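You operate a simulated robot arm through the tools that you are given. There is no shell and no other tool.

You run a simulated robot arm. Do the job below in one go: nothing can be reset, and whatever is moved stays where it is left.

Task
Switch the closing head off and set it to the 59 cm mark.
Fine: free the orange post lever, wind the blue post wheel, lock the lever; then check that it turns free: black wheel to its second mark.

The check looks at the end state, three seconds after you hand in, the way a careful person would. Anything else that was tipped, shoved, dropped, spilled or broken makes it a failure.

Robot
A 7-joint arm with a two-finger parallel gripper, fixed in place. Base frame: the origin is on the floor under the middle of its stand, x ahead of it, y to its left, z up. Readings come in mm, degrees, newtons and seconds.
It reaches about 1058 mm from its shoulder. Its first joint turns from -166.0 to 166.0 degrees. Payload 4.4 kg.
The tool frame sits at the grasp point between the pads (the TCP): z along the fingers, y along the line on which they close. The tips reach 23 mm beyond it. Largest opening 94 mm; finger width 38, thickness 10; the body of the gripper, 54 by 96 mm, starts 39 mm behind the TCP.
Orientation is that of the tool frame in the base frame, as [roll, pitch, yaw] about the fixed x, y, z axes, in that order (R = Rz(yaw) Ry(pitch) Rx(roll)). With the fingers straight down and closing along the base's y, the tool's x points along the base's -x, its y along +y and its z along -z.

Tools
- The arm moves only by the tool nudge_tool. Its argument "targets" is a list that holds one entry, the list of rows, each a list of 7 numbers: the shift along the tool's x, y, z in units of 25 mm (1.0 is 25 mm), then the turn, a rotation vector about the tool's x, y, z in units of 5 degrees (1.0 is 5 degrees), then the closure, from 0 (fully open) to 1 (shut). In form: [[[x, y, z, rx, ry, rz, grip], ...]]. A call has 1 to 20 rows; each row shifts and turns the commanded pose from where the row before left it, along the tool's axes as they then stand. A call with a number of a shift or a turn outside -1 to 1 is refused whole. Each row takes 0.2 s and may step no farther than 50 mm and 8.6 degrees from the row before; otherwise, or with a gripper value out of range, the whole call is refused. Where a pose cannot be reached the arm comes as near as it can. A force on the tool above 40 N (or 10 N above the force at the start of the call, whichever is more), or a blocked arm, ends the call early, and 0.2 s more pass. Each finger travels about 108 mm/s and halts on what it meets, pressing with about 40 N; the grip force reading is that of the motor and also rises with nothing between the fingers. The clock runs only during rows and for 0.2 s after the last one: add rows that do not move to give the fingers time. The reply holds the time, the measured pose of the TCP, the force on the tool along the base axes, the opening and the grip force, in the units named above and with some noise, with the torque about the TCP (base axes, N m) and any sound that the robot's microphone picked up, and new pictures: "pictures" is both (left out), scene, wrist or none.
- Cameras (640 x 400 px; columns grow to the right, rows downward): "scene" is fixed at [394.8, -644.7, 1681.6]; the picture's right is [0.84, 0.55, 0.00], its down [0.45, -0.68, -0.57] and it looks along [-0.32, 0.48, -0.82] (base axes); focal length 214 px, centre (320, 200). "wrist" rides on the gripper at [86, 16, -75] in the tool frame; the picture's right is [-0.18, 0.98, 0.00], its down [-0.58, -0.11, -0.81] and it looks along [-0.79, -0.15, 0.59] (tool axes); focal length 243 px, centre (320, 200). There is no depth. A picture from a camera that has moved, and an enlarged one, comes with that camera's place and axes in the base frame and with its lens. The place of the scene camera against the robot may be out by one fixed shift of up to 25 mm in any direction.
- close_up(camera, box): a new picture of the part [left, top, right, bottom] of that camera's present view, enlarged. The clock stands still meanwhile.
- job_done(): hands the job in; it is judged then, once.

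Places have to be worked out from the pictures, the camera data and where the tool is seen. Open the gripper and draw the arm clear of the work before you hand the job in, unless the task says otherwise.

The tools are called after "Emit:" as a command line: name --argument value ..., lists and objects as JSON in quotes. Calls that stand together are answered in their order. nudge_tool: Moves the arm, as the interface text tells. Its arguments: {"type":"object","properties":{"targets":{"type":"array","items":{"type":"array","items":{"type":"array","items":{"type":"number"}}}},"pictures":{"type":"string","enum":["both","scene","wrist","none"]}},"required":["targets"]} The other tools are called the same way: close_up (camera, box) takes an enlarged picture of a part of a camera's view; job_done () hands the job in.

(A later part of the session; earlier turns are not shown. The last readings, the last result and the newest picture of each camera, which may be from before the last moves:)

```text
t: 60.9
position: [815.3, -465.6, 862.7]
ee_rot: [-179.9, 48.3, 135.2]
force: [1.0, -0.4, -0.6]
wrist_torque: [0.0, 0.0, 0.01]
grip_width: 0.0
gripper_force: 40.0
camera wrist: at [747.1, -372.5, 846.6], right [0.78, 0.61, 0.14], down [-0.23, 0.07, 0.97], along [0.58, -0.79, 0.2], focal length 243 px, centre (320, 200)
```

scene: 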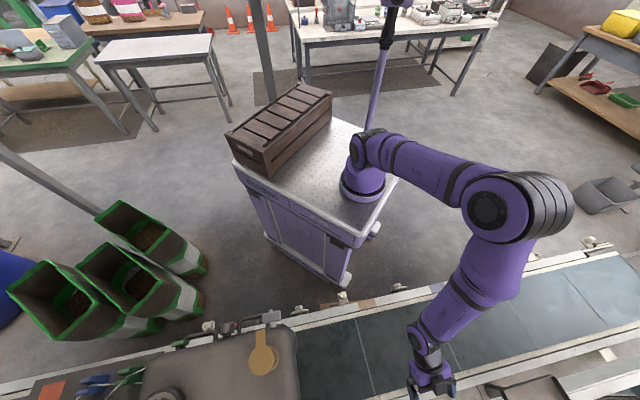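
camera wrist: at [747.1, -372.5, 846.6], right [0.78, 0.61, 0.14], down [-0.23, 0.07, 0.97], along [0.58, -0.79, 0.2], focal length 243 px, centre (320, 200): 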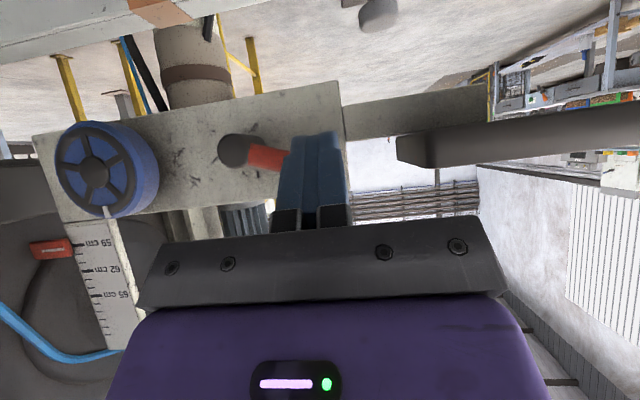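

The tip's line of sight is already below the bar. I continue the remaining ~48 mm along the tool axis.

Emit:
nudge_tool --targets '[[[0.02, 0, 0.4, 0, 0, 0, 1], [0.02, 0, 0.4, 0, 0, 0, 1], [0.02, 0, 0.4, 0, 0, 0, 1], [0.02, 0, 0.4, 0, 0, 0, 1], [0.02, 0, 0.32, 0, 0, 0, 1]]]' --pictures "wrist"

Emit:
close_up --camera "wrist" --box '[160, 60, 420, 220]'

```text
t: 62.1
position: [839.3, -489.6, 828.1]
ee_rot: [180.0, 48.2, 135.2]
force: [-0.2, -0.5, 0.8]
wrist_torque: [0.01, 0.0, -0.01]
grip_width: 0.0
gripper_force: 39.8
camera wrist: at [772.0, -396.8, 811.4], right [0.78, 0.61, 0.14], down [-0.23, 0.08, 0.97], along [0.58, -0.79, 0.2], focal length 243 px, centre (320, 200)
```

wrist: 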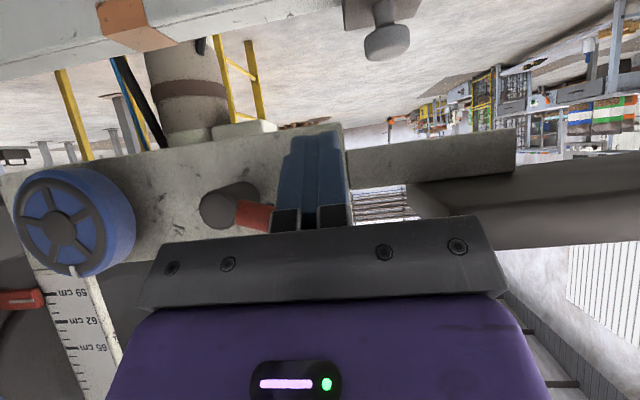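

```text
2.46 times, centred on (290, 140) of wrist
camera zoom: at [772.0, -396.8, 811.4], right [0.78, 0.61, 0.14], down [-0.23, 0.08, 0.97], along [0.58, -0.79, 0.2], focal length 597 px, centre (394, 348)
```

zoom: 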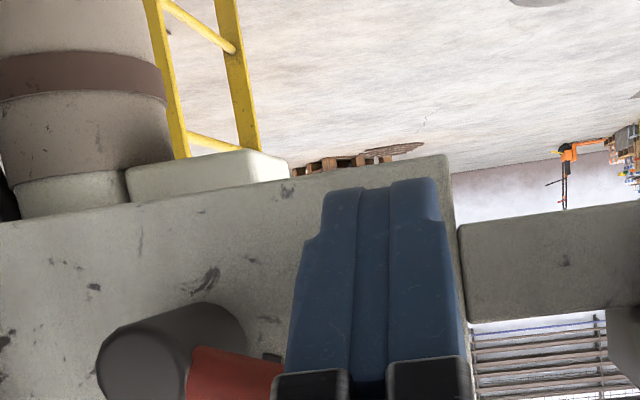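

The fingertips are under the bar as planned. I lift now: make contact and follow the arc upward the first ~20°, checking forces.

Emit:
nudge_tool --targets '[[[-0.226, 0.01, 0.022, 0, 0, 0, 1], [-0.226, 0.01, 0.022, 0, 0, 0, 1], [-0.148, -0.06, -0.132, 0, 0, 0, 1], [-0.147, -0.06, -0.132, 0, 0, 0, 1], [-0.136, -0.094, -0.122, 0, 0, 0, 1], [-0.135, -0.094, -0.121, 0, 0, 0, 1]]]' --pictures "wrist"

Emit:
close_up --camera "wrist" --box '[160, 60, 420, 220]'

```text
t: 63.5
position: [840.9, -500.2, 856.4]
ee_rot: [-179.9, 48.4, 135.2]
force: [0.5, 0.2, 0.0]
wrist_torque: [0.0, -0.04, 0.01]
grip_width: 0.0
gripper_force: 40.2
camera wrist: at [773.4, -408.7, 839.3], right [0.78, 0.61, 0.14], down [-0.23, 0.08, 0.97], along [0.58, -0.79, 0.2], focal length 243 px, centre (320, 200)
```

wrist: 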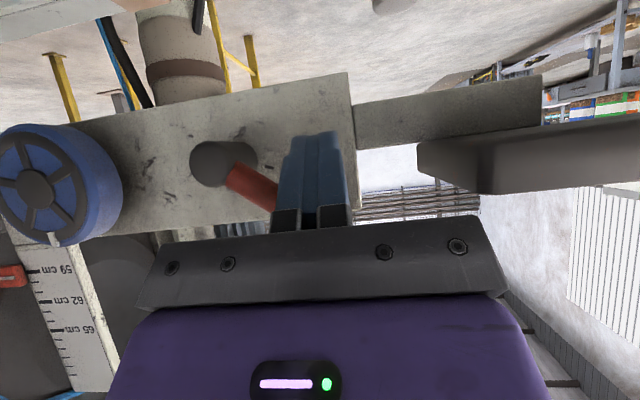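

```text
2.46 times, centred on (290, 140) of wrist
camera zoom: at [773.4, -408.7, 839.3], right [0.78, 0.61, 0.14], down [-0.23, 0.08, 0.97], along [0.58, -0.79, 0.2], focal length 597 px, centre (394, 348)
```

zoom: 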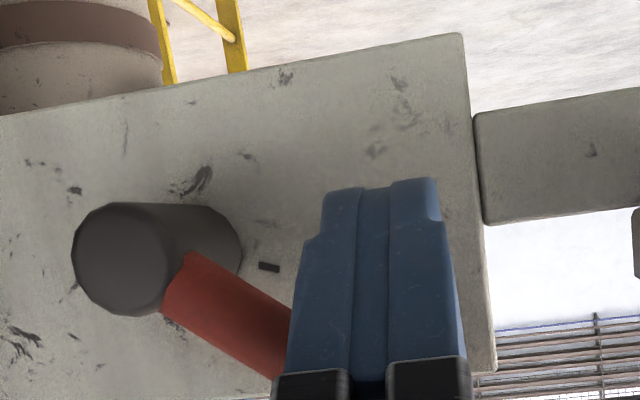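

The bar is following upward (its mark is uncovered again) with little force. I continue the arc up to upright.

Emit:
nudge_tool --targets '[[[-0.115, -0.13, -0.1, 0, 0, 0, 1], [-0.115, -0.13, -0.1, 0, 0, 0, 1], [-0.103, -0.15, -0.092, 0, 0, 0, 1], [-0.103, -0.15, -0.092, 0, 0, 0, 1], [-0.085, -0.172, -0.076, 0, 0, 0, 1], [-0.085, -0.172, -0.076, 0, 0, 0, 1], [-0.06, -0.186, -0.053, 0, 0, 0, 1], [-0.059, -0.186, -0.053, 0, 0, 0, 1]]]' --pictures "wrist"

Emit:
close_up --camera "wrist" --box '[160, 40, 420, 220]'

```text
t: 65.3
position: [818.0, -524.4, 878.5]
ee_rot: [-180.0, 48.3, 135.2]
force: [0.3, 1.4, -0.3]
wrist_torque: [0.0, -0.02, 0.02]
grip_width: 0.0
gripper_force: 40.2
camera wrist: at [749.6, -432.3, 863.2], right [0.78, 0.61, 0.14], down [-0.23, 0.08, 0.97], along [0.58, -0.79, 0.2], focal length 243 px, centre (320, 200)
```

wrist: 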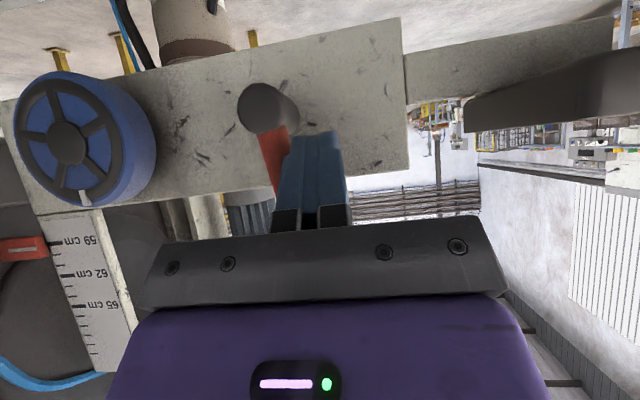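

```text
2.22 times, centred on (290, 130) of wrist
camera zoom: at [749.6, -432.3, 863.2], right [0.78, 0.61, 0.14], down [-0.23, 0.08, 0.97], along [0.58, -0.79, 0.2], focal length 539 px, centre (387, 356)
```

zoom: 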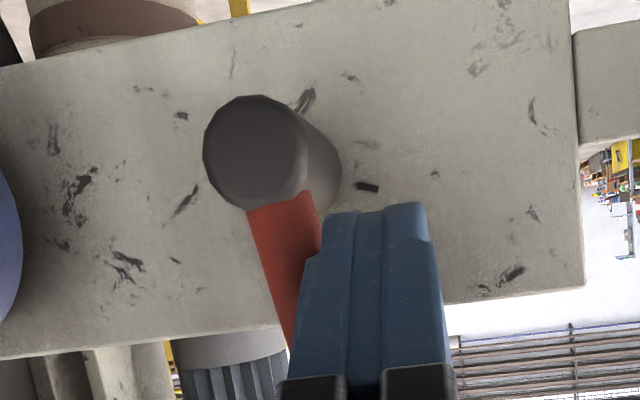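

Nearly upright. I push the last degrees gently in ~2 mm steps until it meets its stop.

Emit:
nudge_tool --targets '[[[-0.017, -0.1, -0.015, 0, 0, 0, 1], [-0.017, -0.1, -0.015, 0, 0, 0, 1], [-0.017, -0.1, -0.015, 0, 0, 0, 1], [-0.017, -0.1, -0.015, 0, 0, 0, 1]]]' --pictures "wrist"

Emit:
close_up --camera "wrist" --box '[160, 40, 420, 220]'

```text
t: 66.3
position: [812.1, -531.3, 881.2]
ee_rot: [-180.0, 48.3, 135.3]
force: [3.9, 7.4, -2.6]
wrist_torque: [-0.1, 0.06, 0.06]
grip_width: 0.0
gripper_force: 39.7
camera wrist: at [743.2, -437.9, 865.1], right [0.78, 0.61, 0.14], down [-0.23, 0.07, 0.97], along [0.58, -0.79, 0.2], focal length 243 px, centre (320, 200)
```

wrist: 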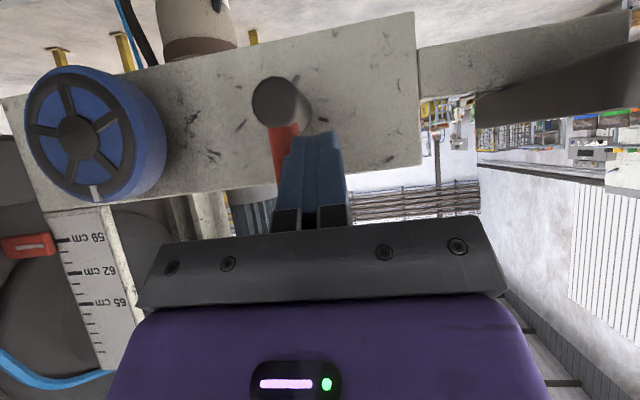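

```text
2.22 times, centred on (290, 130) of wrist
camera zoom: at [743.2, -437.9, 865.1], right [0.78, 0.61, 0.14], down [-0.23, 0.07, 0.97], along [0.58, -0.79, 0.2], focal length 539 px, centre (387, 356)
```

zoom: 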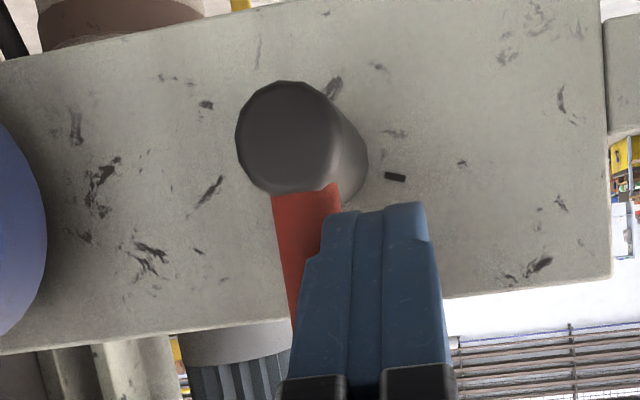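

Contact force has begun to rise (8 N) at the upright position. Two more millimetres to seat it against the stop.

Emit:
nudge_tool --targets '[[[0, -0.06, 0, 0, 0, 0, 1], [0, -0.06, 0, 0, 0, 0, 1], [0, 0, 0, 0, 0, 0, 1]]]' --pictures "none"

```text
t: 67.1
position: [810.5, -530.6, 882.8]
ee_rot: [180.0, 48.3, 135.4]
force: [10.1, 22.6, 1.6]
wrist_torque: [-0.37, 0.15, 0.25]
grip_width: 0.0
gripper_force: 40.1
```

The force climbs to 23 N without movement: the lever is back against its upright (locked) stop. I move off it and back away, then check lever and scale.

Emit:
nudge_tool --targets '[[[0, 0.3, 0, 0, 0, 0, 1], [0, 0.3, -0.2, 0, 0, 0, 1], [0, 0, -0.8, 0, 0, 0, 1], [0, 0, -0.8, 0, 0, 0, 1], [0, 0, -0.8, 0, 0, 0, 1], [0.6, 0, 0.1, 0, 0, 0, 1], [0.6, 0, 0.1, 0, 0, 0, 1]]]' --pictures "both"

Emit:
close_up --camera "wrist" --box '[80, 80, 200, 200]'

Emit:
close_up --camera "wrist" --box '[200, 0, 420, 140]'

```text
t: 68.7
position: [774.5, -478.5, 899.3]
ee_rot: [180.0, 48.4, 135.2]
force: [-0.2, -0.2, -0.2]
wrist_torque: [0.02, -0.01, 0.0]
grip_width: 0.0
gripper_force: 40.0
camera wrist: at [705.9, -385.1, 882.5], right [0.78, 0.61, 0.14], down [-0.23, 0.08, 0.97], along [0.58, -0.79, 0.2], focal length 243 px, centre (320, 200)
```

scene: 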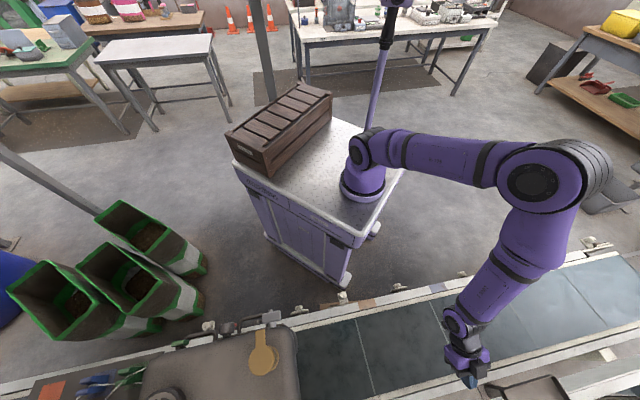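
wrist: 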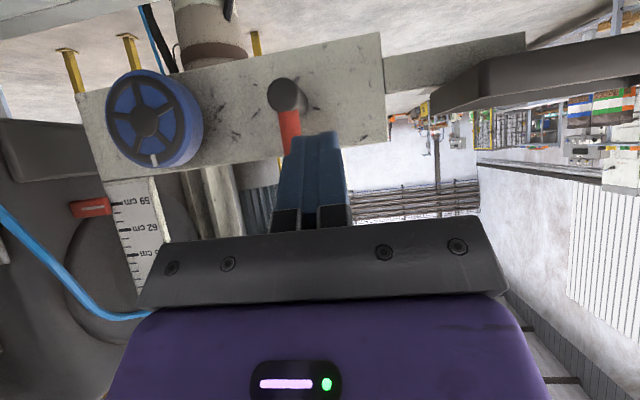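

```text
3.33 times, centred on (140, 140) of wrist
camera zoom: at [705.9, -385.1, 882.5], right [0.78, 0.61, 0.14], down [-0.23, 0.08, 0.97], along [0.58, -0.79, 0.2], focal length 809 px, centre (920, 400)
```

zoom: 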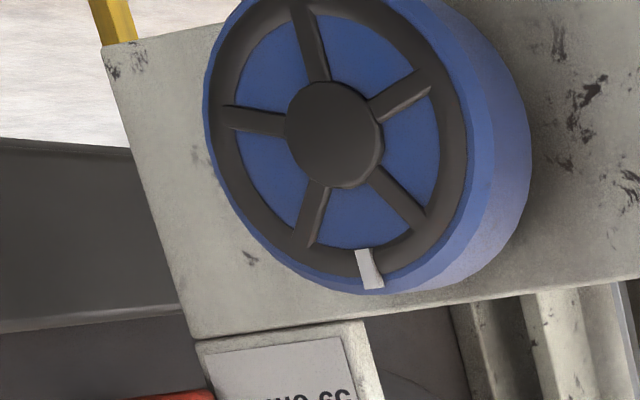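

```text
2.86 times, centred on (310, 70) of wrist
camera zoom: at [705.9, -385.1, 882.5], right [0.78, 0.61, 0.14], down [-0.23, 0.08, 0.97], along [0.58, -0.79, 0.2], focal length 693 px, centre (349, 571)
```

zoom: 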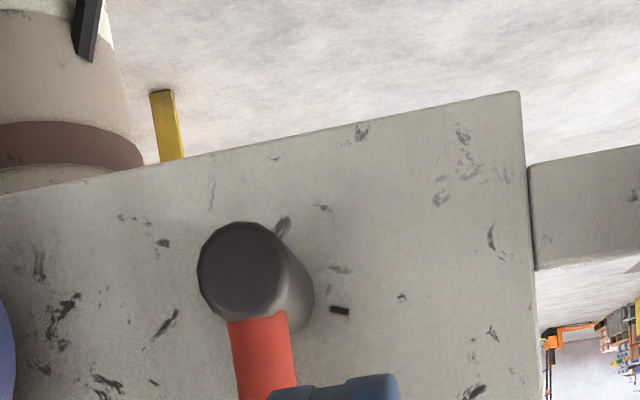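

The lever is upright again. I move the camera level with the pointer once more to re-read the scale after locking.

Emit:
nudge_tool --targets '[[[-0.231, -0.728, -0.206, 0, 0, 0, 1], [-0.231, -0.728, -0.206, 0, 0, 0, 1], [-0.231, -0.728, -0.206, 0, 0, 0, 1]]]' --pictures "wrist"

Emit:
close_up --camera "wrist" --box '[100, 155, 180, 205]'

Emit:
close_up --camera "wrist" --box '[280, 0, 440, 130]'

```text
t: 69.5
position: [736.9, -515.3, 920.8]
ee_rot: [180.0, 48.4, 135.2]
force: [0.3, 0.7, 0.6]
wrist_torque: [-0.02, 0.03, 0.01]
grip_width: 0.0
gripper_force: 40.4
camera wrist: at [668.6, -423.3, 904.5], right [0.78, 0.61, 0.14], down [-0.23, 0.07, 0.97], along [0.58, -0.79, 0.2], focal length 243 px, centre (320, 200)
```

wrist: 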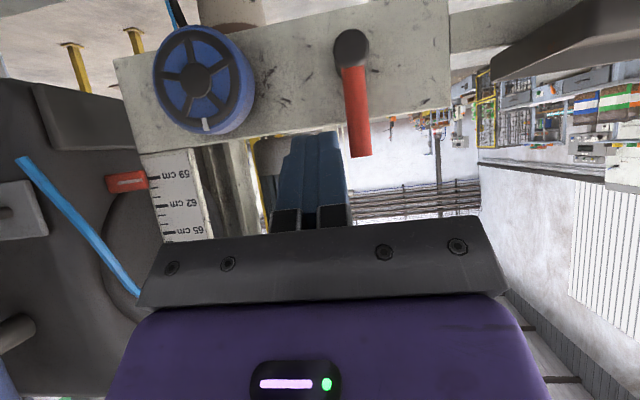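

```text
8.00 times, centred on (140, 180) of wrist
camera zoom: at [668.6, -423.3, 904.5], right [0.78, 0.61, 0.14], down [-0.23, 0.07, 0.97], along [0.58, -0.79, 0.2], focal length 1941 px, centre (1760, 360)
```

zoom: 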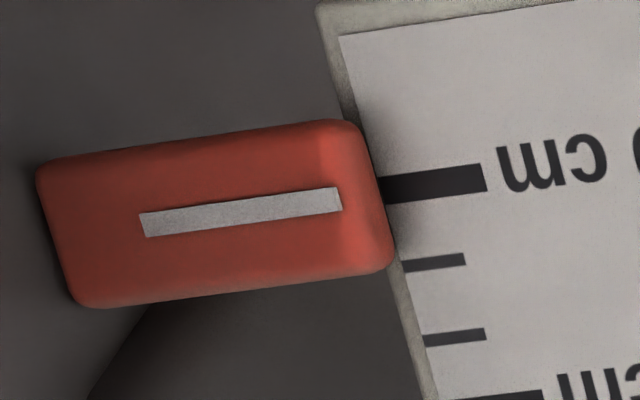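

```text
3.08 times, centred on (360, 65) of wrist
camera zoom: at [668.6, -423.3, 904.5], right [0.78, 0.61, 0.14], down [-0.23, 0.07, 0.97], along [0.58, -0.79, 0.2], focal length 746 px, centre (197, 615)
```

zoom: 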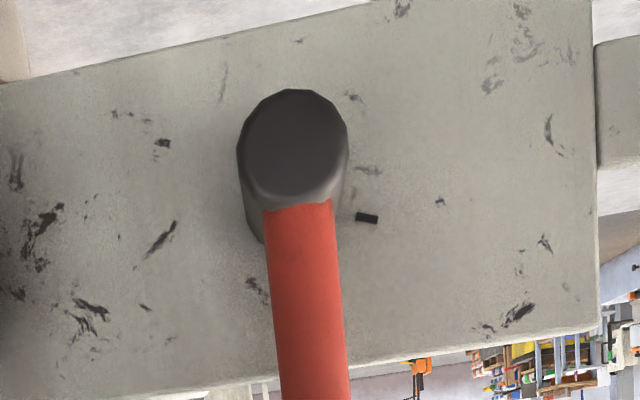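

The reading after locking is 59.0–59.1 and the lever stands upright at its mark. Now the black hand wheel on top of the head: I withdraw up and back, un-tilting the tool.

Emit:
nudge_tool --targets '[[[0, 0, -0.8, 0, 0, 0, 1], [0, 0, -0.9, 0, 0, 0, 1], [0, 0, -1, 0, 0, 0, 1], [0, 0, -1, 0, 0, 0, 1], [0, 0, -1, 0, 0, 0, 1], [-0.3, 0, -1, 0, 1, 0, 1], [-0.3, 0, -1, 0, 1, 0, 1], [-0.3, 0, -1, 0, 1, 0, 1], [-0.3, 0, -1, 0, 1, 0, 1], [-0.3, 0, -1, 0, 1, 0, 1], [-0.2, 0, -1, 0, 1, 0, 0.7], [-0.2, 0, -1, 0, 1, 0, 0.3], [-0.2, 0, -1, 0, 1, 0, 0], [0, 0, -1, 0, 0.7, 0, 0]]]' --pictures "both"

```text
t: 72.5
position: [629.4, -410.9, 1219.9]
ee_rot: [179.9, 4.6, 135.3]
force: [0.4, 0.0, 0.4]
wrist_torque: [0.03, 0.02, -0.01]
grip_width: 94.1
gripper_force: 0.0
camera wrist: at [576.3, -332.8, 1286.1], right [0.82, 0.57, 0.01], down [0.29, -0.44, 0.85], along [0.49, -0.7, -0.52], focal length 243 px, centre (320, 200)
```

scene: 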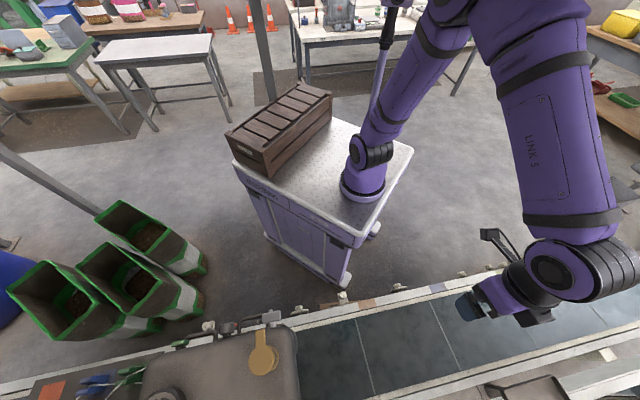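
wrist: 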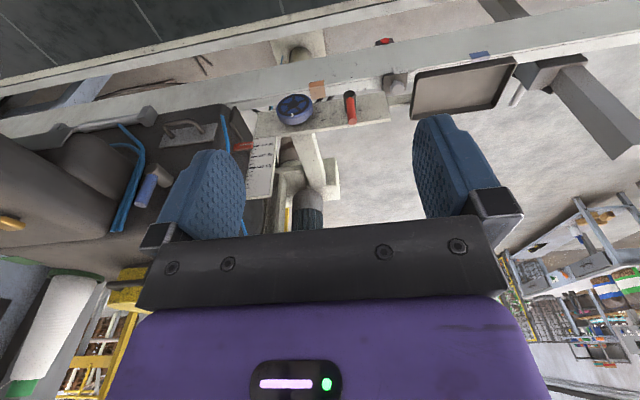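

I cross over, rising, to the robot side of the head to look down at the black wheel and its marks.

Emit:
nudge_tool --targets '[[[0.33, -1, -0.348, 0, 0, 0, 0], [0.33, -1, -0.348, 0, 0, 0, 0], [0.33, -1, -0.348, 0, 0, 0, 0], [0.33, -1, -0.348, 0, 0, 0, 0], [0.33, -1, -0.348, 0, 0, 0, 0], [0.33, -1, -0.348, 0, 0, 0, 0], [0.33, -1, -0.348, 0, 0, 0, 0], [0.33, -1, -0.348, 0, 0, 0, 0], [0.33, -1, -0.348, 0, 0, 0, 0], [0.33, -1, -0.348, 0, 0, 0, 0], [0.33, -1, -0.348, 0, 0, 0, 0], [0.33, -1, -0.348, 0, 0, 0, 0], [0.33, -1, -0.348, 0, 0, 0, 0], [0.33, -1, -0.348, 0, 0, 0, 0], [0.33, -1, -0.348, 0, 0, 0, 0], [0.33, -1, -0.348, 0, 0, 0, 0], [0.33, -1, -0.348, 0, 0, 0, 0], [0.33, -1, -0.348, 0, 0, 0, 0], [0.33, -1, -0.348, 0, 0, 0, 0], [0.33, -1, -0.348, 0, 0, 0, 0]]]'

```text
t: 76.7
position: [151.7, -640.7, 1381.5]
ee_rot: [-180.0, 4.8, 135.2]
force: [0.5, 0.9, 0.4]
wrist_torque: [-0.03, 0.03, 0.0]
grip_width: 94.0
gripper_force: 0.0
camera wrist: at [98.4, -563.0, 1447.2], right [0.82, 0.57, 0.01], down [0.29, -0.44, 0.85], along [0.49, -0.7, -0.52], focal length 243 px, centre (320, 200)
```

scene: 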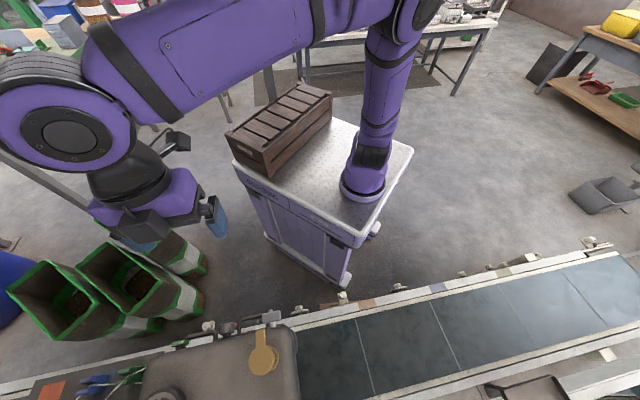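
wrist: 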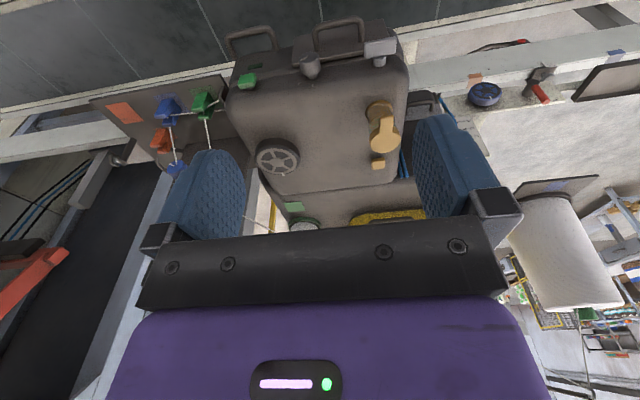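

Emit:
close_up --camera "wrist" --box '[236, 120, 326, 200]'

Emit:
close_up --camera "scene" --box '[120, 350, 220, 400]'

Emit:
close_up --camera "wrist" --box '[220, 20, 400, 130]'

```text
5.00 times, centred on (281, 160) of wrist
camera zoom: at [98.4, -563.0, 1447.2], right [0.82, 0.57, 0.01], down [0.29, -0.44, 0.85], along [0.49, -0.7, -0.52], focal length 1213 px, centre (515, 400)
```

zoom: 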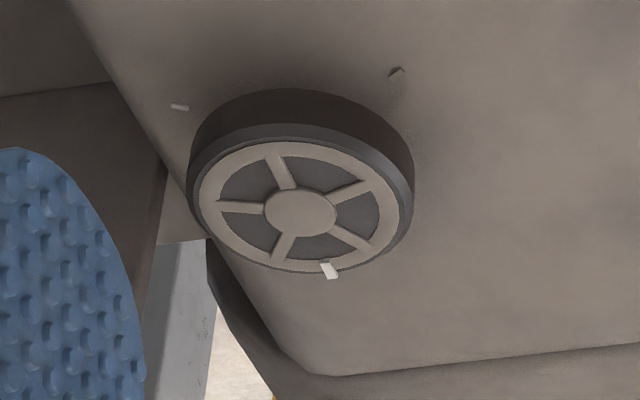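

```text
6.40 times, centred on (170, 375) of scene
camera zoom: at [394.8, -644.7, 1681.6], right [0.84, 0.55, 0.0], down [0.45, -0.68, -0.57], along [-0.32, 0.48, -0.82], focal length 1373 px, centre (1280, -920)
```

zoom: 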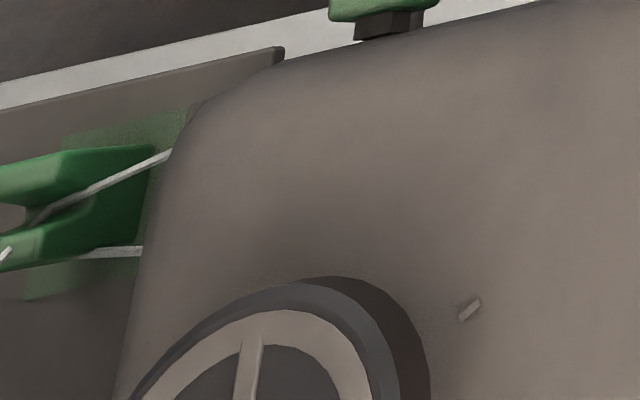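

```text
3.56 times, centred on (310, 75) of wrist
camera zoom: at [98.4, -563.0, 1447.2], right [0.82, 0.57, 0.01], down [0.29, -0.44, 0.85], along [0.49, -0.7, -0.52], focal length 863 px, centre (356, 644)
```

zoom: 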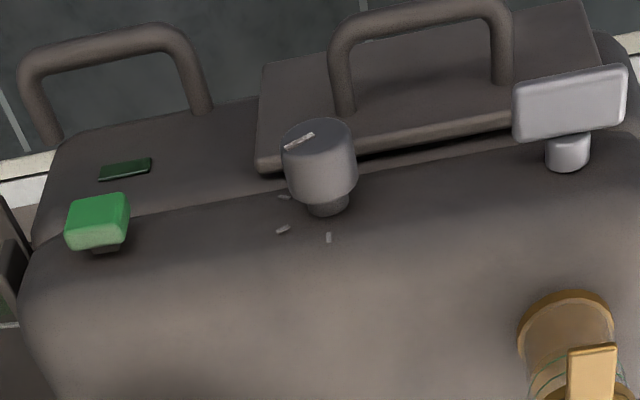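

The scene close-ups can show a bit beyond the picture's lower edge; I use that to look at the black wheel from above.

Emit:
close_up --camera "scene" --box '[77, 396, 257, 400]'

Emit:
close_up --camera "scene" --box '[102, 398, 232, 400]'

```text
3.56 times, centred on (167, 398) of scene
camera zoom: at [394.8, -644.7, 1681.6], right [0.84, 0.55, 0.0], down [0.45, -0.68, -0.57], along [-0.32, 0.48, -0.82], focal length 763 px, centre (864, -504)
```

zoom: 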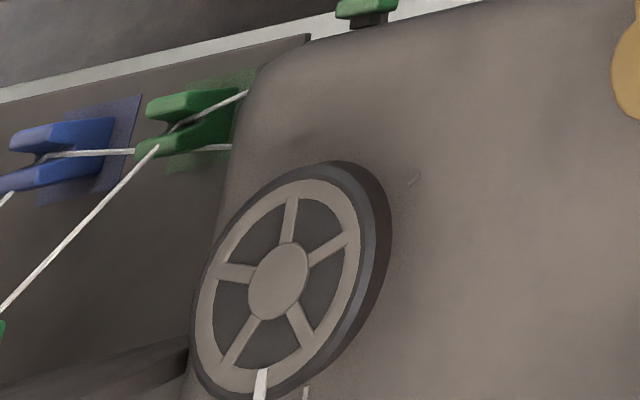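

```text
4.92 times, centred on (167, 399) of scene
camera zoom: at [394.8, -644.7, 1681.6], right [0.84, 0.55, 0.0], down [0.45, -0.68, -0.57], along [-0.32, 0.48, -0.82], focal length 1056 px, centre (1073, -780)
```

zoom: 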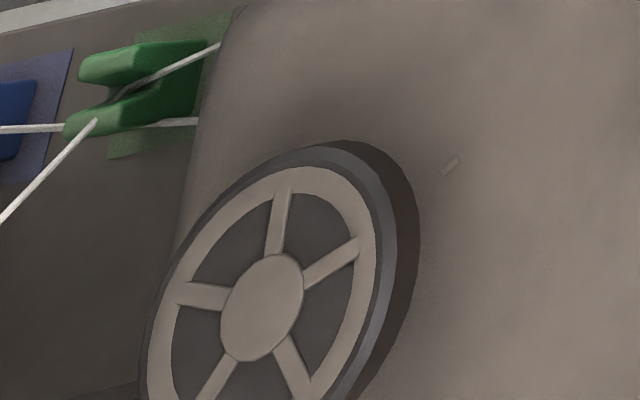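

Emit:
close_up --camera "scene" --box '[57, 399, 277, 400]'

Emit:
close_up --camera "scene" --box '[0, 399, 320, 400]'

```text
2.91 times, centred on (167, 400) of scene
camera zoom: at [394.8, -644.7, 1681.6], right [0.84, 0.55, 0.0], down [0.45, -0.68, -0.57], along [-0.32, 0.48, -0.82], focal length 624 px, centre (765, -380)
```

zoom: 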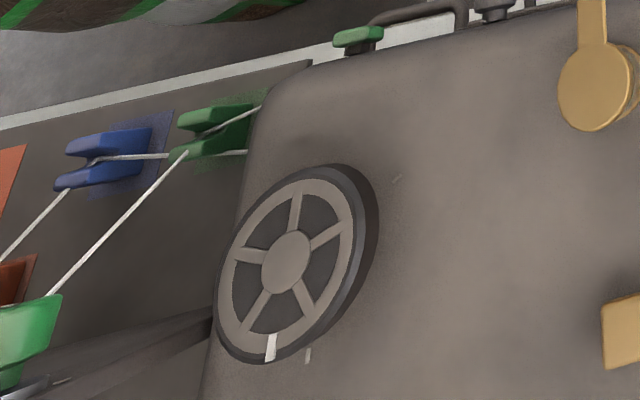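

```text
2.00 times, centred on (160, 400) of scene
camera zoom: at [394.8, -644.7, 1681.6], right [0.84, 0.55, 0.0], down [0.45, -0.68, -0.57], along [-0.32, 0.48, -0.82], focal length 429 px, centre (640, -199)
```

zoom: 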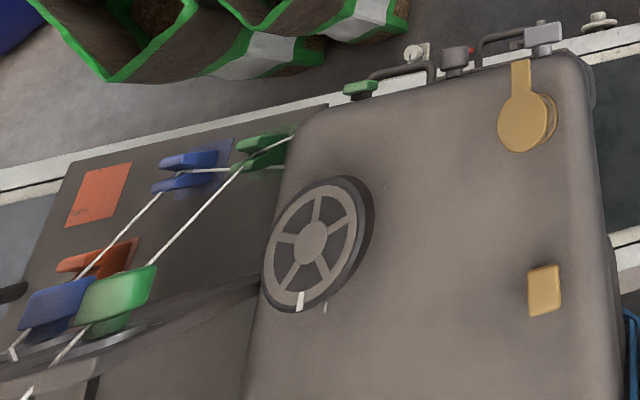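

I see a housing mark next to the wheel's present white pointer (far side), one on the robot/+u side, and one on the −u side. I go closer with the camera to measure the wheel and marks properly.

Emit:
nudge_tool --targets '[[[-0.675, -0.385, 0.8, 0, 0, 0, 0], [-0.675, -0.385, 0.8, 0, 0, 0, 0], [-0.675, -0.385, 0.8, 0, 0, 0, 0], [-0.675, -0.385, 0.8, 0, 0, 0, 0], [-0.675, -0.385, 0.8, 0, 0, 0, 0], [-0.675, -0.385, 0.8, 0, 0, 0, 0]]]'

Emit:
close_up --camera "wrist" --box '[220, 110, 400, 222]'

```text
t: 78.1
position: [189.1, -758.5, 1268.4]
ee_rot: [-180.0, 4.8, 135.1]
force: [-0.9, 0.5, 1.1]
wrist_torque: [-0.01, 0.03, 0.0]
grip_width: 94.1
gripper_force: 0.0
camera wrist: at [135.3, -680.7, 1334.6], right [0.82, 0.57, 0.01], down [0.29, -0.44, 0.85], along [0.49, -0.7, -0.52], focal length 243 px, centre (320, 200)
```

scene: 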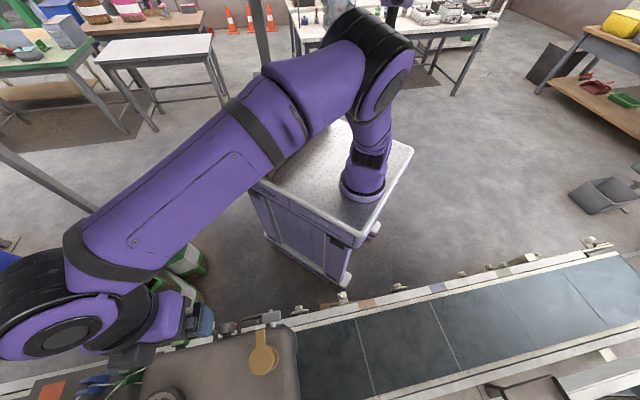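
wrist: 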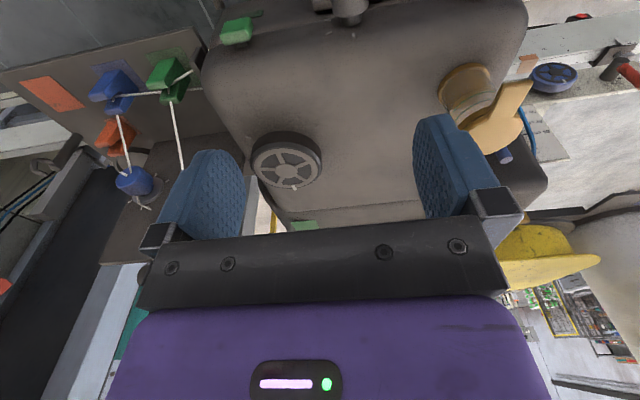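

```text
3.56 times, centred on (310, 166) of wrist
camera zoom: at [135.3, -680.7, 1334.6], right [0.82, 0.57, 0.01], down [0.29, -0.44, 0.85], along [0.49, -0.7, -0.52], focal length 863 px, centre (356, 321)
```

zoom: 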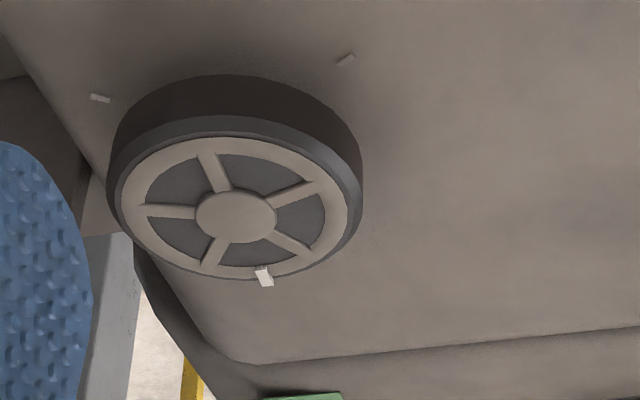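

Emit:
close_up --camera "wrist" --box '[300, 115, 332, 135]'

Emit:
close_up --camera "wrist" --box '[232, 127, 264, 147]'

Emit:
close_up --camera "scene" --box '[102, 399, 222, 400]'

Emit:
close_up --camera "wrist" --box '[270, 175, 310, 200]'

```text
16.00 times, centred on (316, 125) of wrist
camera zoom: at [135.3, -680.7, 1334.6], right [0.82, 0.57, 0.01], down [0.29, -0.44, 0.85], along [0.49, -0.7, -0.52], focal length 3882 px, centre (384, 1400)
```

zoom: 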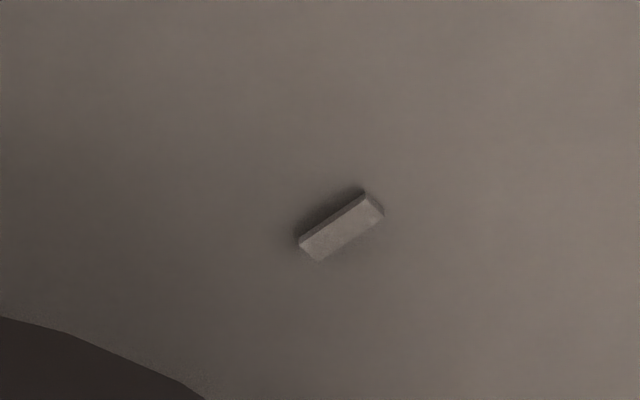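

```text
16.00 times, centred on (248, 137) of wrist
camera zoom: at [135.3, -680.7, 1334.6], right [0.82, 0.57, 0.01], down [0.29, -0.44, 0.85], along [0.49, -0.7, -0.52], focal length 3882 px, centre (1472, 1208)
```

zoom: 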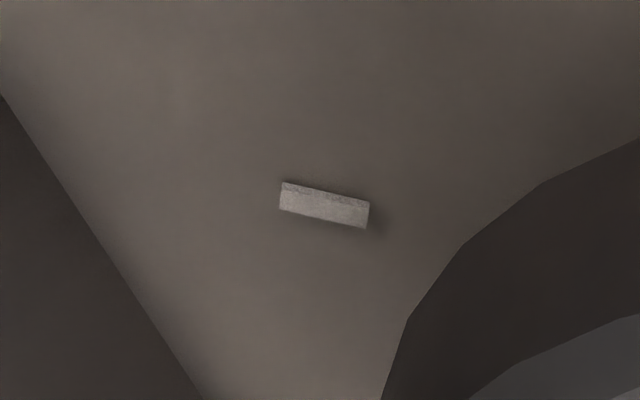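

```text
5.33 times, centred on (162, 400) of scene
camera zoom: at [394.8, -644.7, 1681.6], right [0.84, 0.55, 0.0], down [0.45, -0.68, -0.57], along [-0.32, 0.48, -0.82], focal length 1144 px, centre (1163, -864)
```

zoom: 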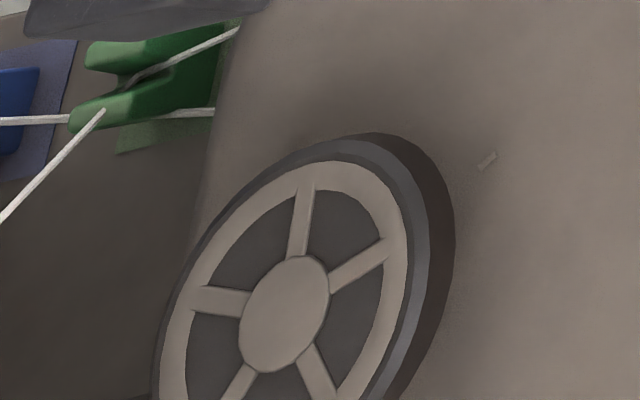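

```text
16.00 times, centred on (290, 188) of wrist
camera zoom: at [135.3, -680.7, 1334.6], right [0.82, 0.57, 0.01], down [0.29, -0.44, 0.85], along [0.49, -0.7, -0.52], focal length 3882 px, centre (800, 400)
```

zoom: 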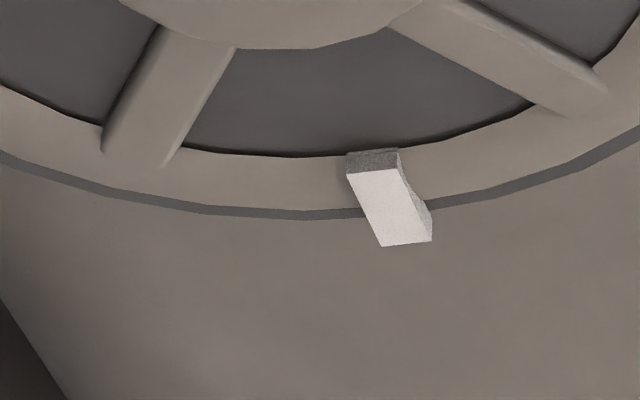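

The wheel top is at ≈[224.5,−870,1170]; its white pointer sits at the mark on the −n side (−45°), and the other two marks are at ≈76° and ≈195° (120° apart). I straighten the tool and position it about 65 mm above the wheel.

Emit:
nudge_tool --targets '[[[0, 0, 0, 0, 0.96, 0, 0], [-0.692, -0.36, 0.203, 0, 0, 0, 0], [-0.692, -0.36, 0.203, 0, 0, 0, 0], [-0.692, -0.36, 0.203, 0, 0, 0, 0], [-0.692, -0.36, 0.203, 0, 0, 0, 0], [-0.692, -0.36, 0.203, 0, 0, 0, 0], [-0.692, -0.36, 0.203, 0, 0, 0, 0]]]'

Emit:
close_up --camera "wrist" --box '[160, 60, 480, 240]'

```text
t: 79.7
position: [225.0, -870.8, 1240.5]
ee_rot: [-179.9, 0.1, 135.1]
force: [-0.5, 0.6, 0.9]
wrist_torque: [-0.02, -0.02, 0.01]
grip_width: 94.0
gripper_force: 0.1
camera wrist: at [176.4, -796.7, 1314.1], right [0.82, 0.57, 0.0], down [0.34, -0.49, 0.81], along [0.46, -0.67, -0.59], focal length 243 px, centre (320, 200)
```

scene: 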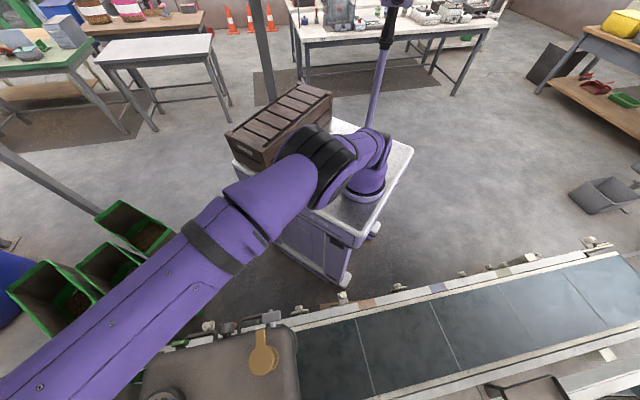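
wrist: 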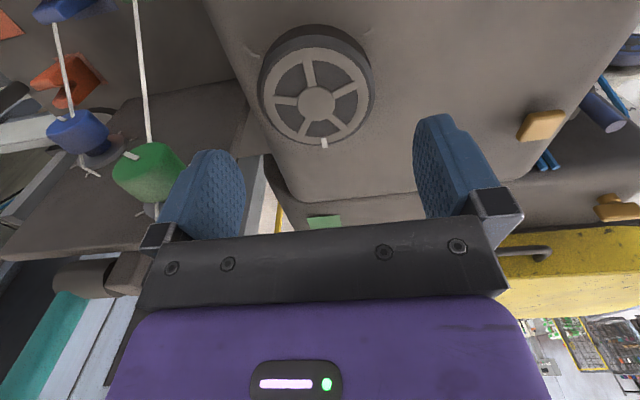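

```text
2.00 times, centred on (320, 150) of wrist
camera zoom: at [176.4, -796.7, 1314.1], right [0.82, 0.57, 0.0], down [0.34, -0.49, 0.81], along [0.46, -0.67, -0.59], focal length 485 px, centre (320, 300)
```

zoom: 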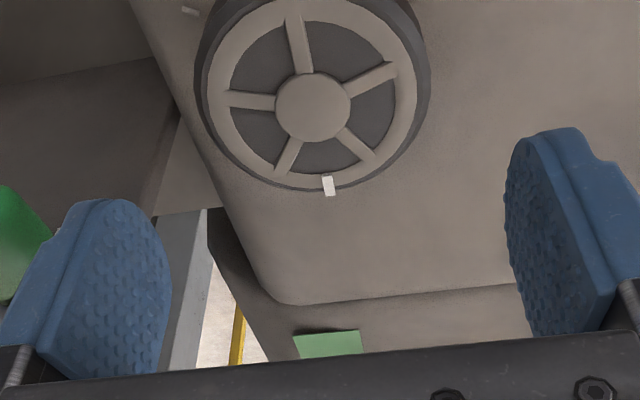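

The wheel centre refines to ≈[225.5,−873,1168]. I correct by a couple of millimetres and descend most of the way, then check the gaps.

Emit:
nudge_tool --targets '[[[-0.076, -0.048, 0.2, 0, 0, 0, 0], [0, 0, 0.4, 0, 0, 0, 0], [0, 0, 0.4, 0, 0, 0, 0], [0, 0, 0.4, 0, 0, 0, 0], [0, 0, 0.4, 0, 0, 0, 0], [0, 0, 0.3, 0, 0, 0, 0]]]' --pictures "wrist"

Emit:
close_up --camera "wrist" --box '[160, 60, 480, 240]'

```text
t: 81.1
position: [224.4, -873.6, 1185.4]
ee_rot: [-180.0, 0.0, 135.2]
force: [-0.1, -0.1, -0.1]
wrist_torque: [0.02, 0.01, -0.04]
grip_width: 94.2
gripper_force: 0.0
camera wrist: at [176.4, -799.5, 1259.3], right [0.82, 0.57, 0.0], down [0.34, -0.49, 0.81], along [0.46, -0.66, -0.59], focal length 243 px, centre (320, 200)
```

wrist: 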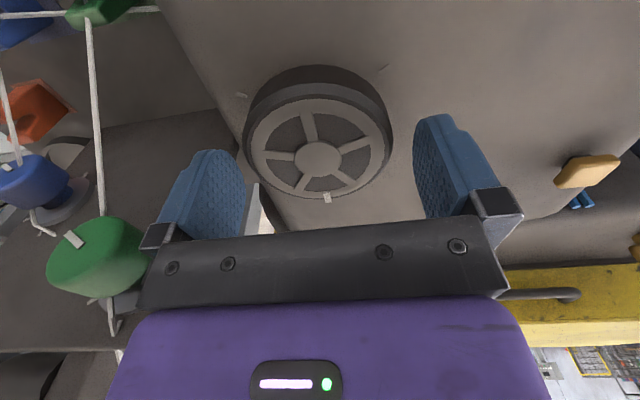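

```text
2.00 times, centred on (320, 150) of wrist
camera zoom: at [176.4, -799.5, 1259.3], right [0.82, 0.57, 0.0], down [0.34, -0.49, 0.81], along [0.46, -0.66, -0.59], focal length 485 px, centre (320, 300)
```

zoom: 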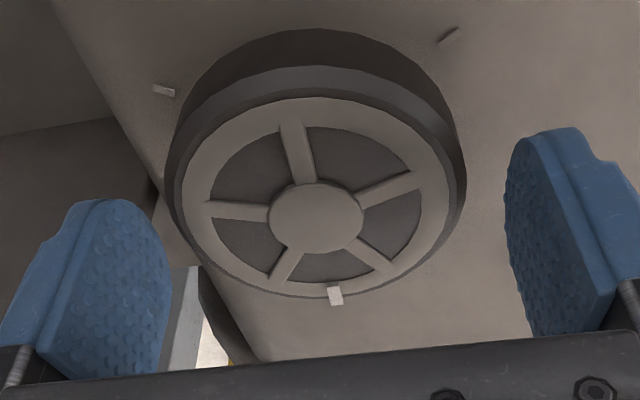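

Wheel axis now pinned at ≈(226.5,−874.8), top z≈1166, housing surface z≈1129; marks at ≈75° and ≈196°, pointer at ≈−45°. I shift ~2 mm and descend to z≈1164 so the pads straddle the rim without reaching the surface.

Emit:
nudge_tool --targets '[[[-0.092, 0.025, 0, 0, 0, 0, 0], [0, 0, 0.3, 0, 0, 0, 0], [0, 0, 0.3, 0, 0, 0, 0], [0, 0, 0.256, 0, 0, 0, 0]]]' --pictures "wrist"

Emit:
close_up --camera "wrist" --box '[160, 60, 480, 240]'

```text
t: 82.1
position: [228.8, -874.6, 1165.6]
ee_rot: [-179.9, 0.1, 135.0]
force: [0.1, 0.2, -0.7]
wrist_torque: [-0.03, -0.01, 0.01]
grip_width: 94.0
gripper_force: 0.1
camera wrist: at [178.9, -800.1, 1238.8], right [0.82, 0.57, 0.0], down [0.34, -0.49, 0.81], along [0.46, -0.66, -0.59], focal length 243 px, centre (320, 200)
```

wrist: 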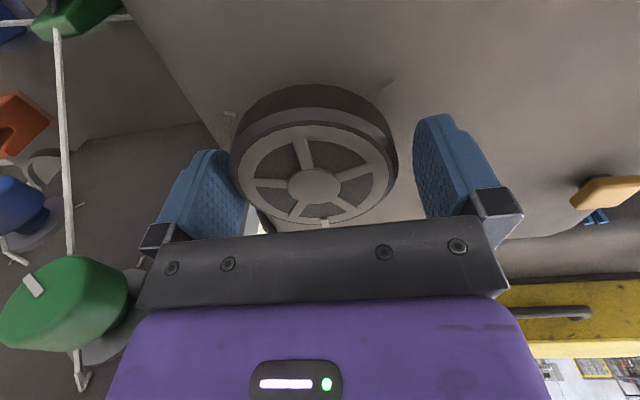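

```text
2.00 times, centred on (320, 150) of wrist
camera zoom: at [178.9, -800.1, 1238.8], right [0.82, 0.57, 0.0], down [0.34, -0.49, 0.81], along [0.46, -0.66, -0.59], focal length 485 px, centre (320, 300)
```

zoom: 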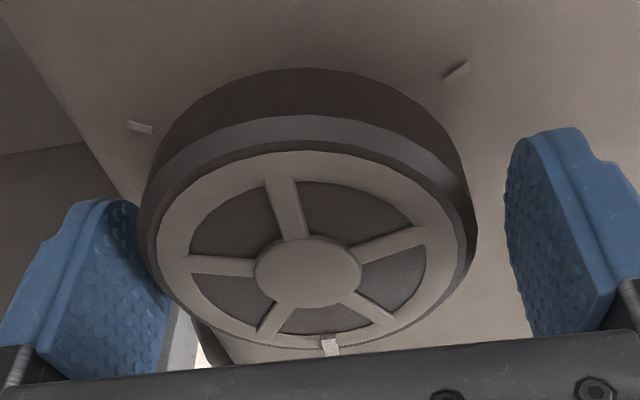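

The tool is ~2 mm too far in +x; I correct that and then close on the rim.

Emit:
nudge_tool --targets '[[[0.068, -0.068, 0, 0, 0, 0, 0], [0, 0, 0, 0, 0, 0, 0.15], [0, 0, 0, 0, 0, 0, 1], [0, 0, 0, 0, 0, 0, 1]]]' --pictures "wrist"

```text
t: 83.1
position: [223.8, -874.3, 1164.7]
ee_rot: [-179.9, 0.0, 135.1]
force: [-7.3, -6.8, -0.8]
wrist_torque: [-0.61, -0.15, -0.03]
grip_width: 79.6
gripper_force: 45.3
camera wrist: at [175.4, -800.9, 1238.5], right [0.82, 0.57, 0.0], down [0.34, -0.49, 0.81], along [0.46, -0.66, -0.59], focal length 243 px, centre (320, 200)
```

wrist: 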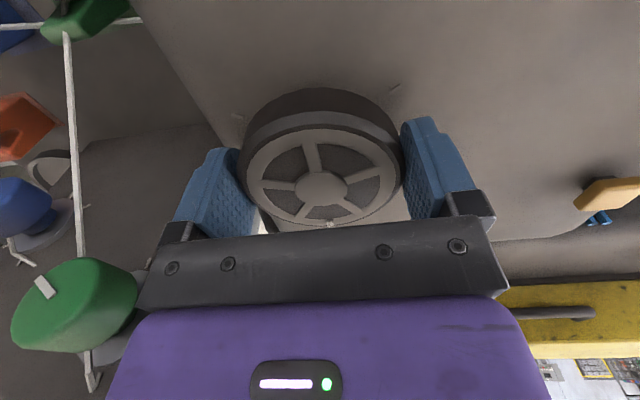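

Gripped (79.6 mm). I test gently which way it turns: first 5° counter-clockwise (seen from above).

Emit:
nudge_tool --targets '[[[0, -0.02, 0, 0, 0, 0, 1], [0, 0, 0, 0, 0, -0.5, 1], [0, 0, 0, 0, 0, -0.5, 1]]]' --pictures "wrist"

```text
t: 83.9
position: [225.3, -875.9, 1165.1]
ee_rot: [-180.0, 0.0, 140.2]
force: [-6.9, -4.0, -1.3]
wrist_torque: [0.23, 0.03, -0.9]
grip_width: 79.4
gripper_force: 45.4
camera wrist: at [169.5, -806.1, 1238.5], right [0.77, 0.64, 0.0], down [0.38, -0.46, 0.81], along [0.51, -0.62, -0.59], focal length 243 px, centre (320, 200)
```

wrist: 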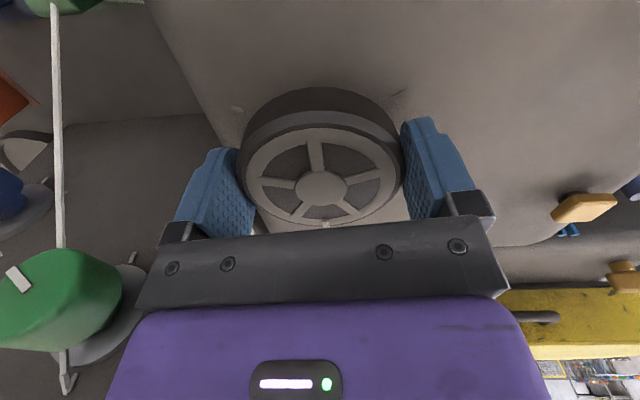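

Emit:
nudge_tool --targets '[[[0, 0, 0, 0, 0, 0.5, 1], [0, 0, 0, 0, 0, 0.5, 1], [0, 0, 0, 0, 0, 0.5, 1], [0, 0, 0, 0, 0, 0.5, 1]]]' --pictures "wrist"

Emit:
close_up --camera "wrist" --box '[220, 70, 420, 240]'

```text
t: 84.9
position: [225.7, -875.4, 1164.6]
ee_rot: [180.0, -0.1, 130.1]
force: [-10.5, 8.9, -3.3]
wrist_torque: [0.56, 0.07, -0.01]
grip_width: 79.7
gripper_force: 44.9
camera wrist: at [182.4, -797.2, 1238.6], right [0.87, 0.49, 0.0], down [0.29, -0.52, 0.81], along [0.4, -0.7, -0.59], focal length 243 px, centre (320, 200)
```

wrist: 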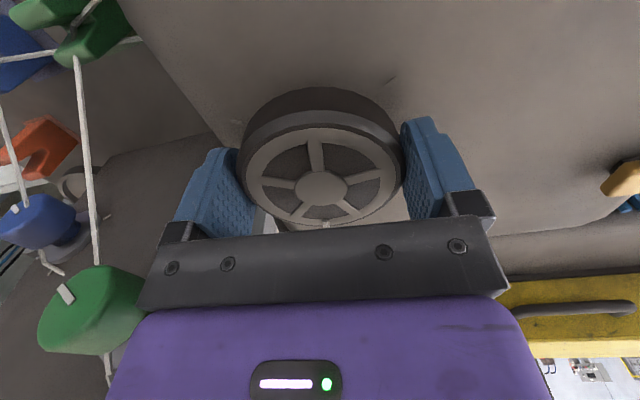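

```text
2.35 times, centred on (320, 155) of wrist
camera zoom: at [182.4, -797.2, 1238.6], right [0.87, 0.49, 0.0], down [0.29, -0.52, 0.81], along [0.4, -0.7, -0.59], focal length 571 px, centre (320, 306)
```

zoom: 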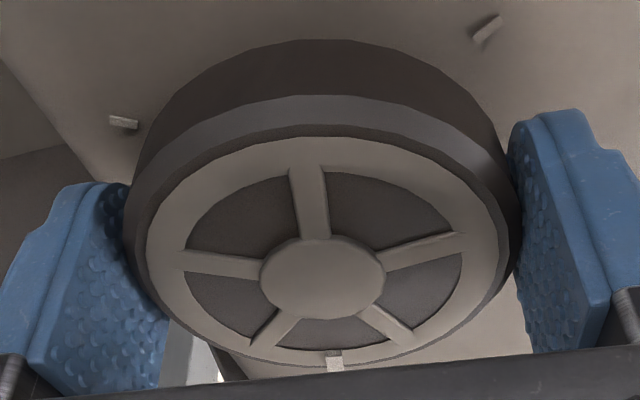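

Counter-clockwise it was blocked (the pads slipped ~5° with 0.9 N·m), while clockwise it turned freely 10° (pointer now ≈−55°). So the marks are counted clockwise from the present one, and the second mark is the one at ≈−164° (196°). I continue clockwise 50°.

Emit:
nudge_tool --targets '[[[0.028, 0, 0, 0, 0, 0.6, 1], [0, 0, 0, 0, 0, 1, 1], [0, 0, 0, 0, 0, 1, 1], [0, 0, 0, 0, 0, 1, 1], [0, 0, 0, 0, 0, 1, 1], [0, 0, 0, 0, 0, 1, 1], [0, 0, 0, 0, 0, 1, 1], [0, 0, 0, 0, 0, 1, 1], [0, 0, 0, 0, 0, 1, 1], [0, 0, 0, 0, 0, 1, 1]]]'

```text
t: 87.1
position: [226.6, -874.7, 1166.0]
ee_rot: [180.0, 0.0, 82.2]
force: [11.3, 1.5, -3.6]
wrist_torque: [-0.74, 0.03, 0.04]
grip_width: 79.4
gripper_force: 45.3
camera wrist: at [255.4, -789.6, 1238.5], right [0.95, -0.32, 0.0], down [-0.19, -0.56, 0.81], along [-0.25, -0.77, -0.59], focal length 243 px, centre (320, 200)
```

scene: 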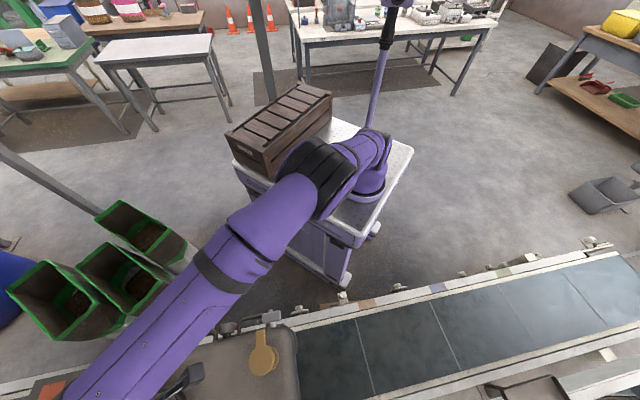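
wrist: 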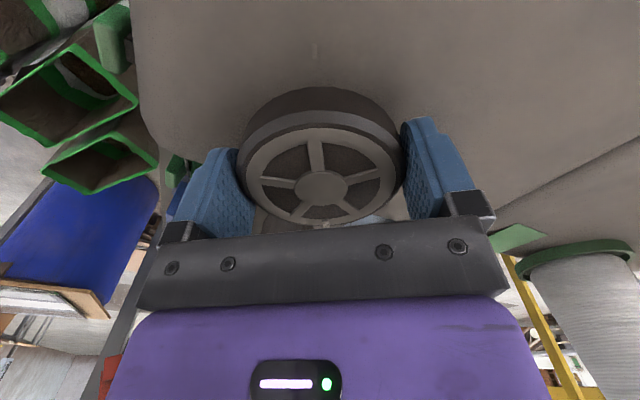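

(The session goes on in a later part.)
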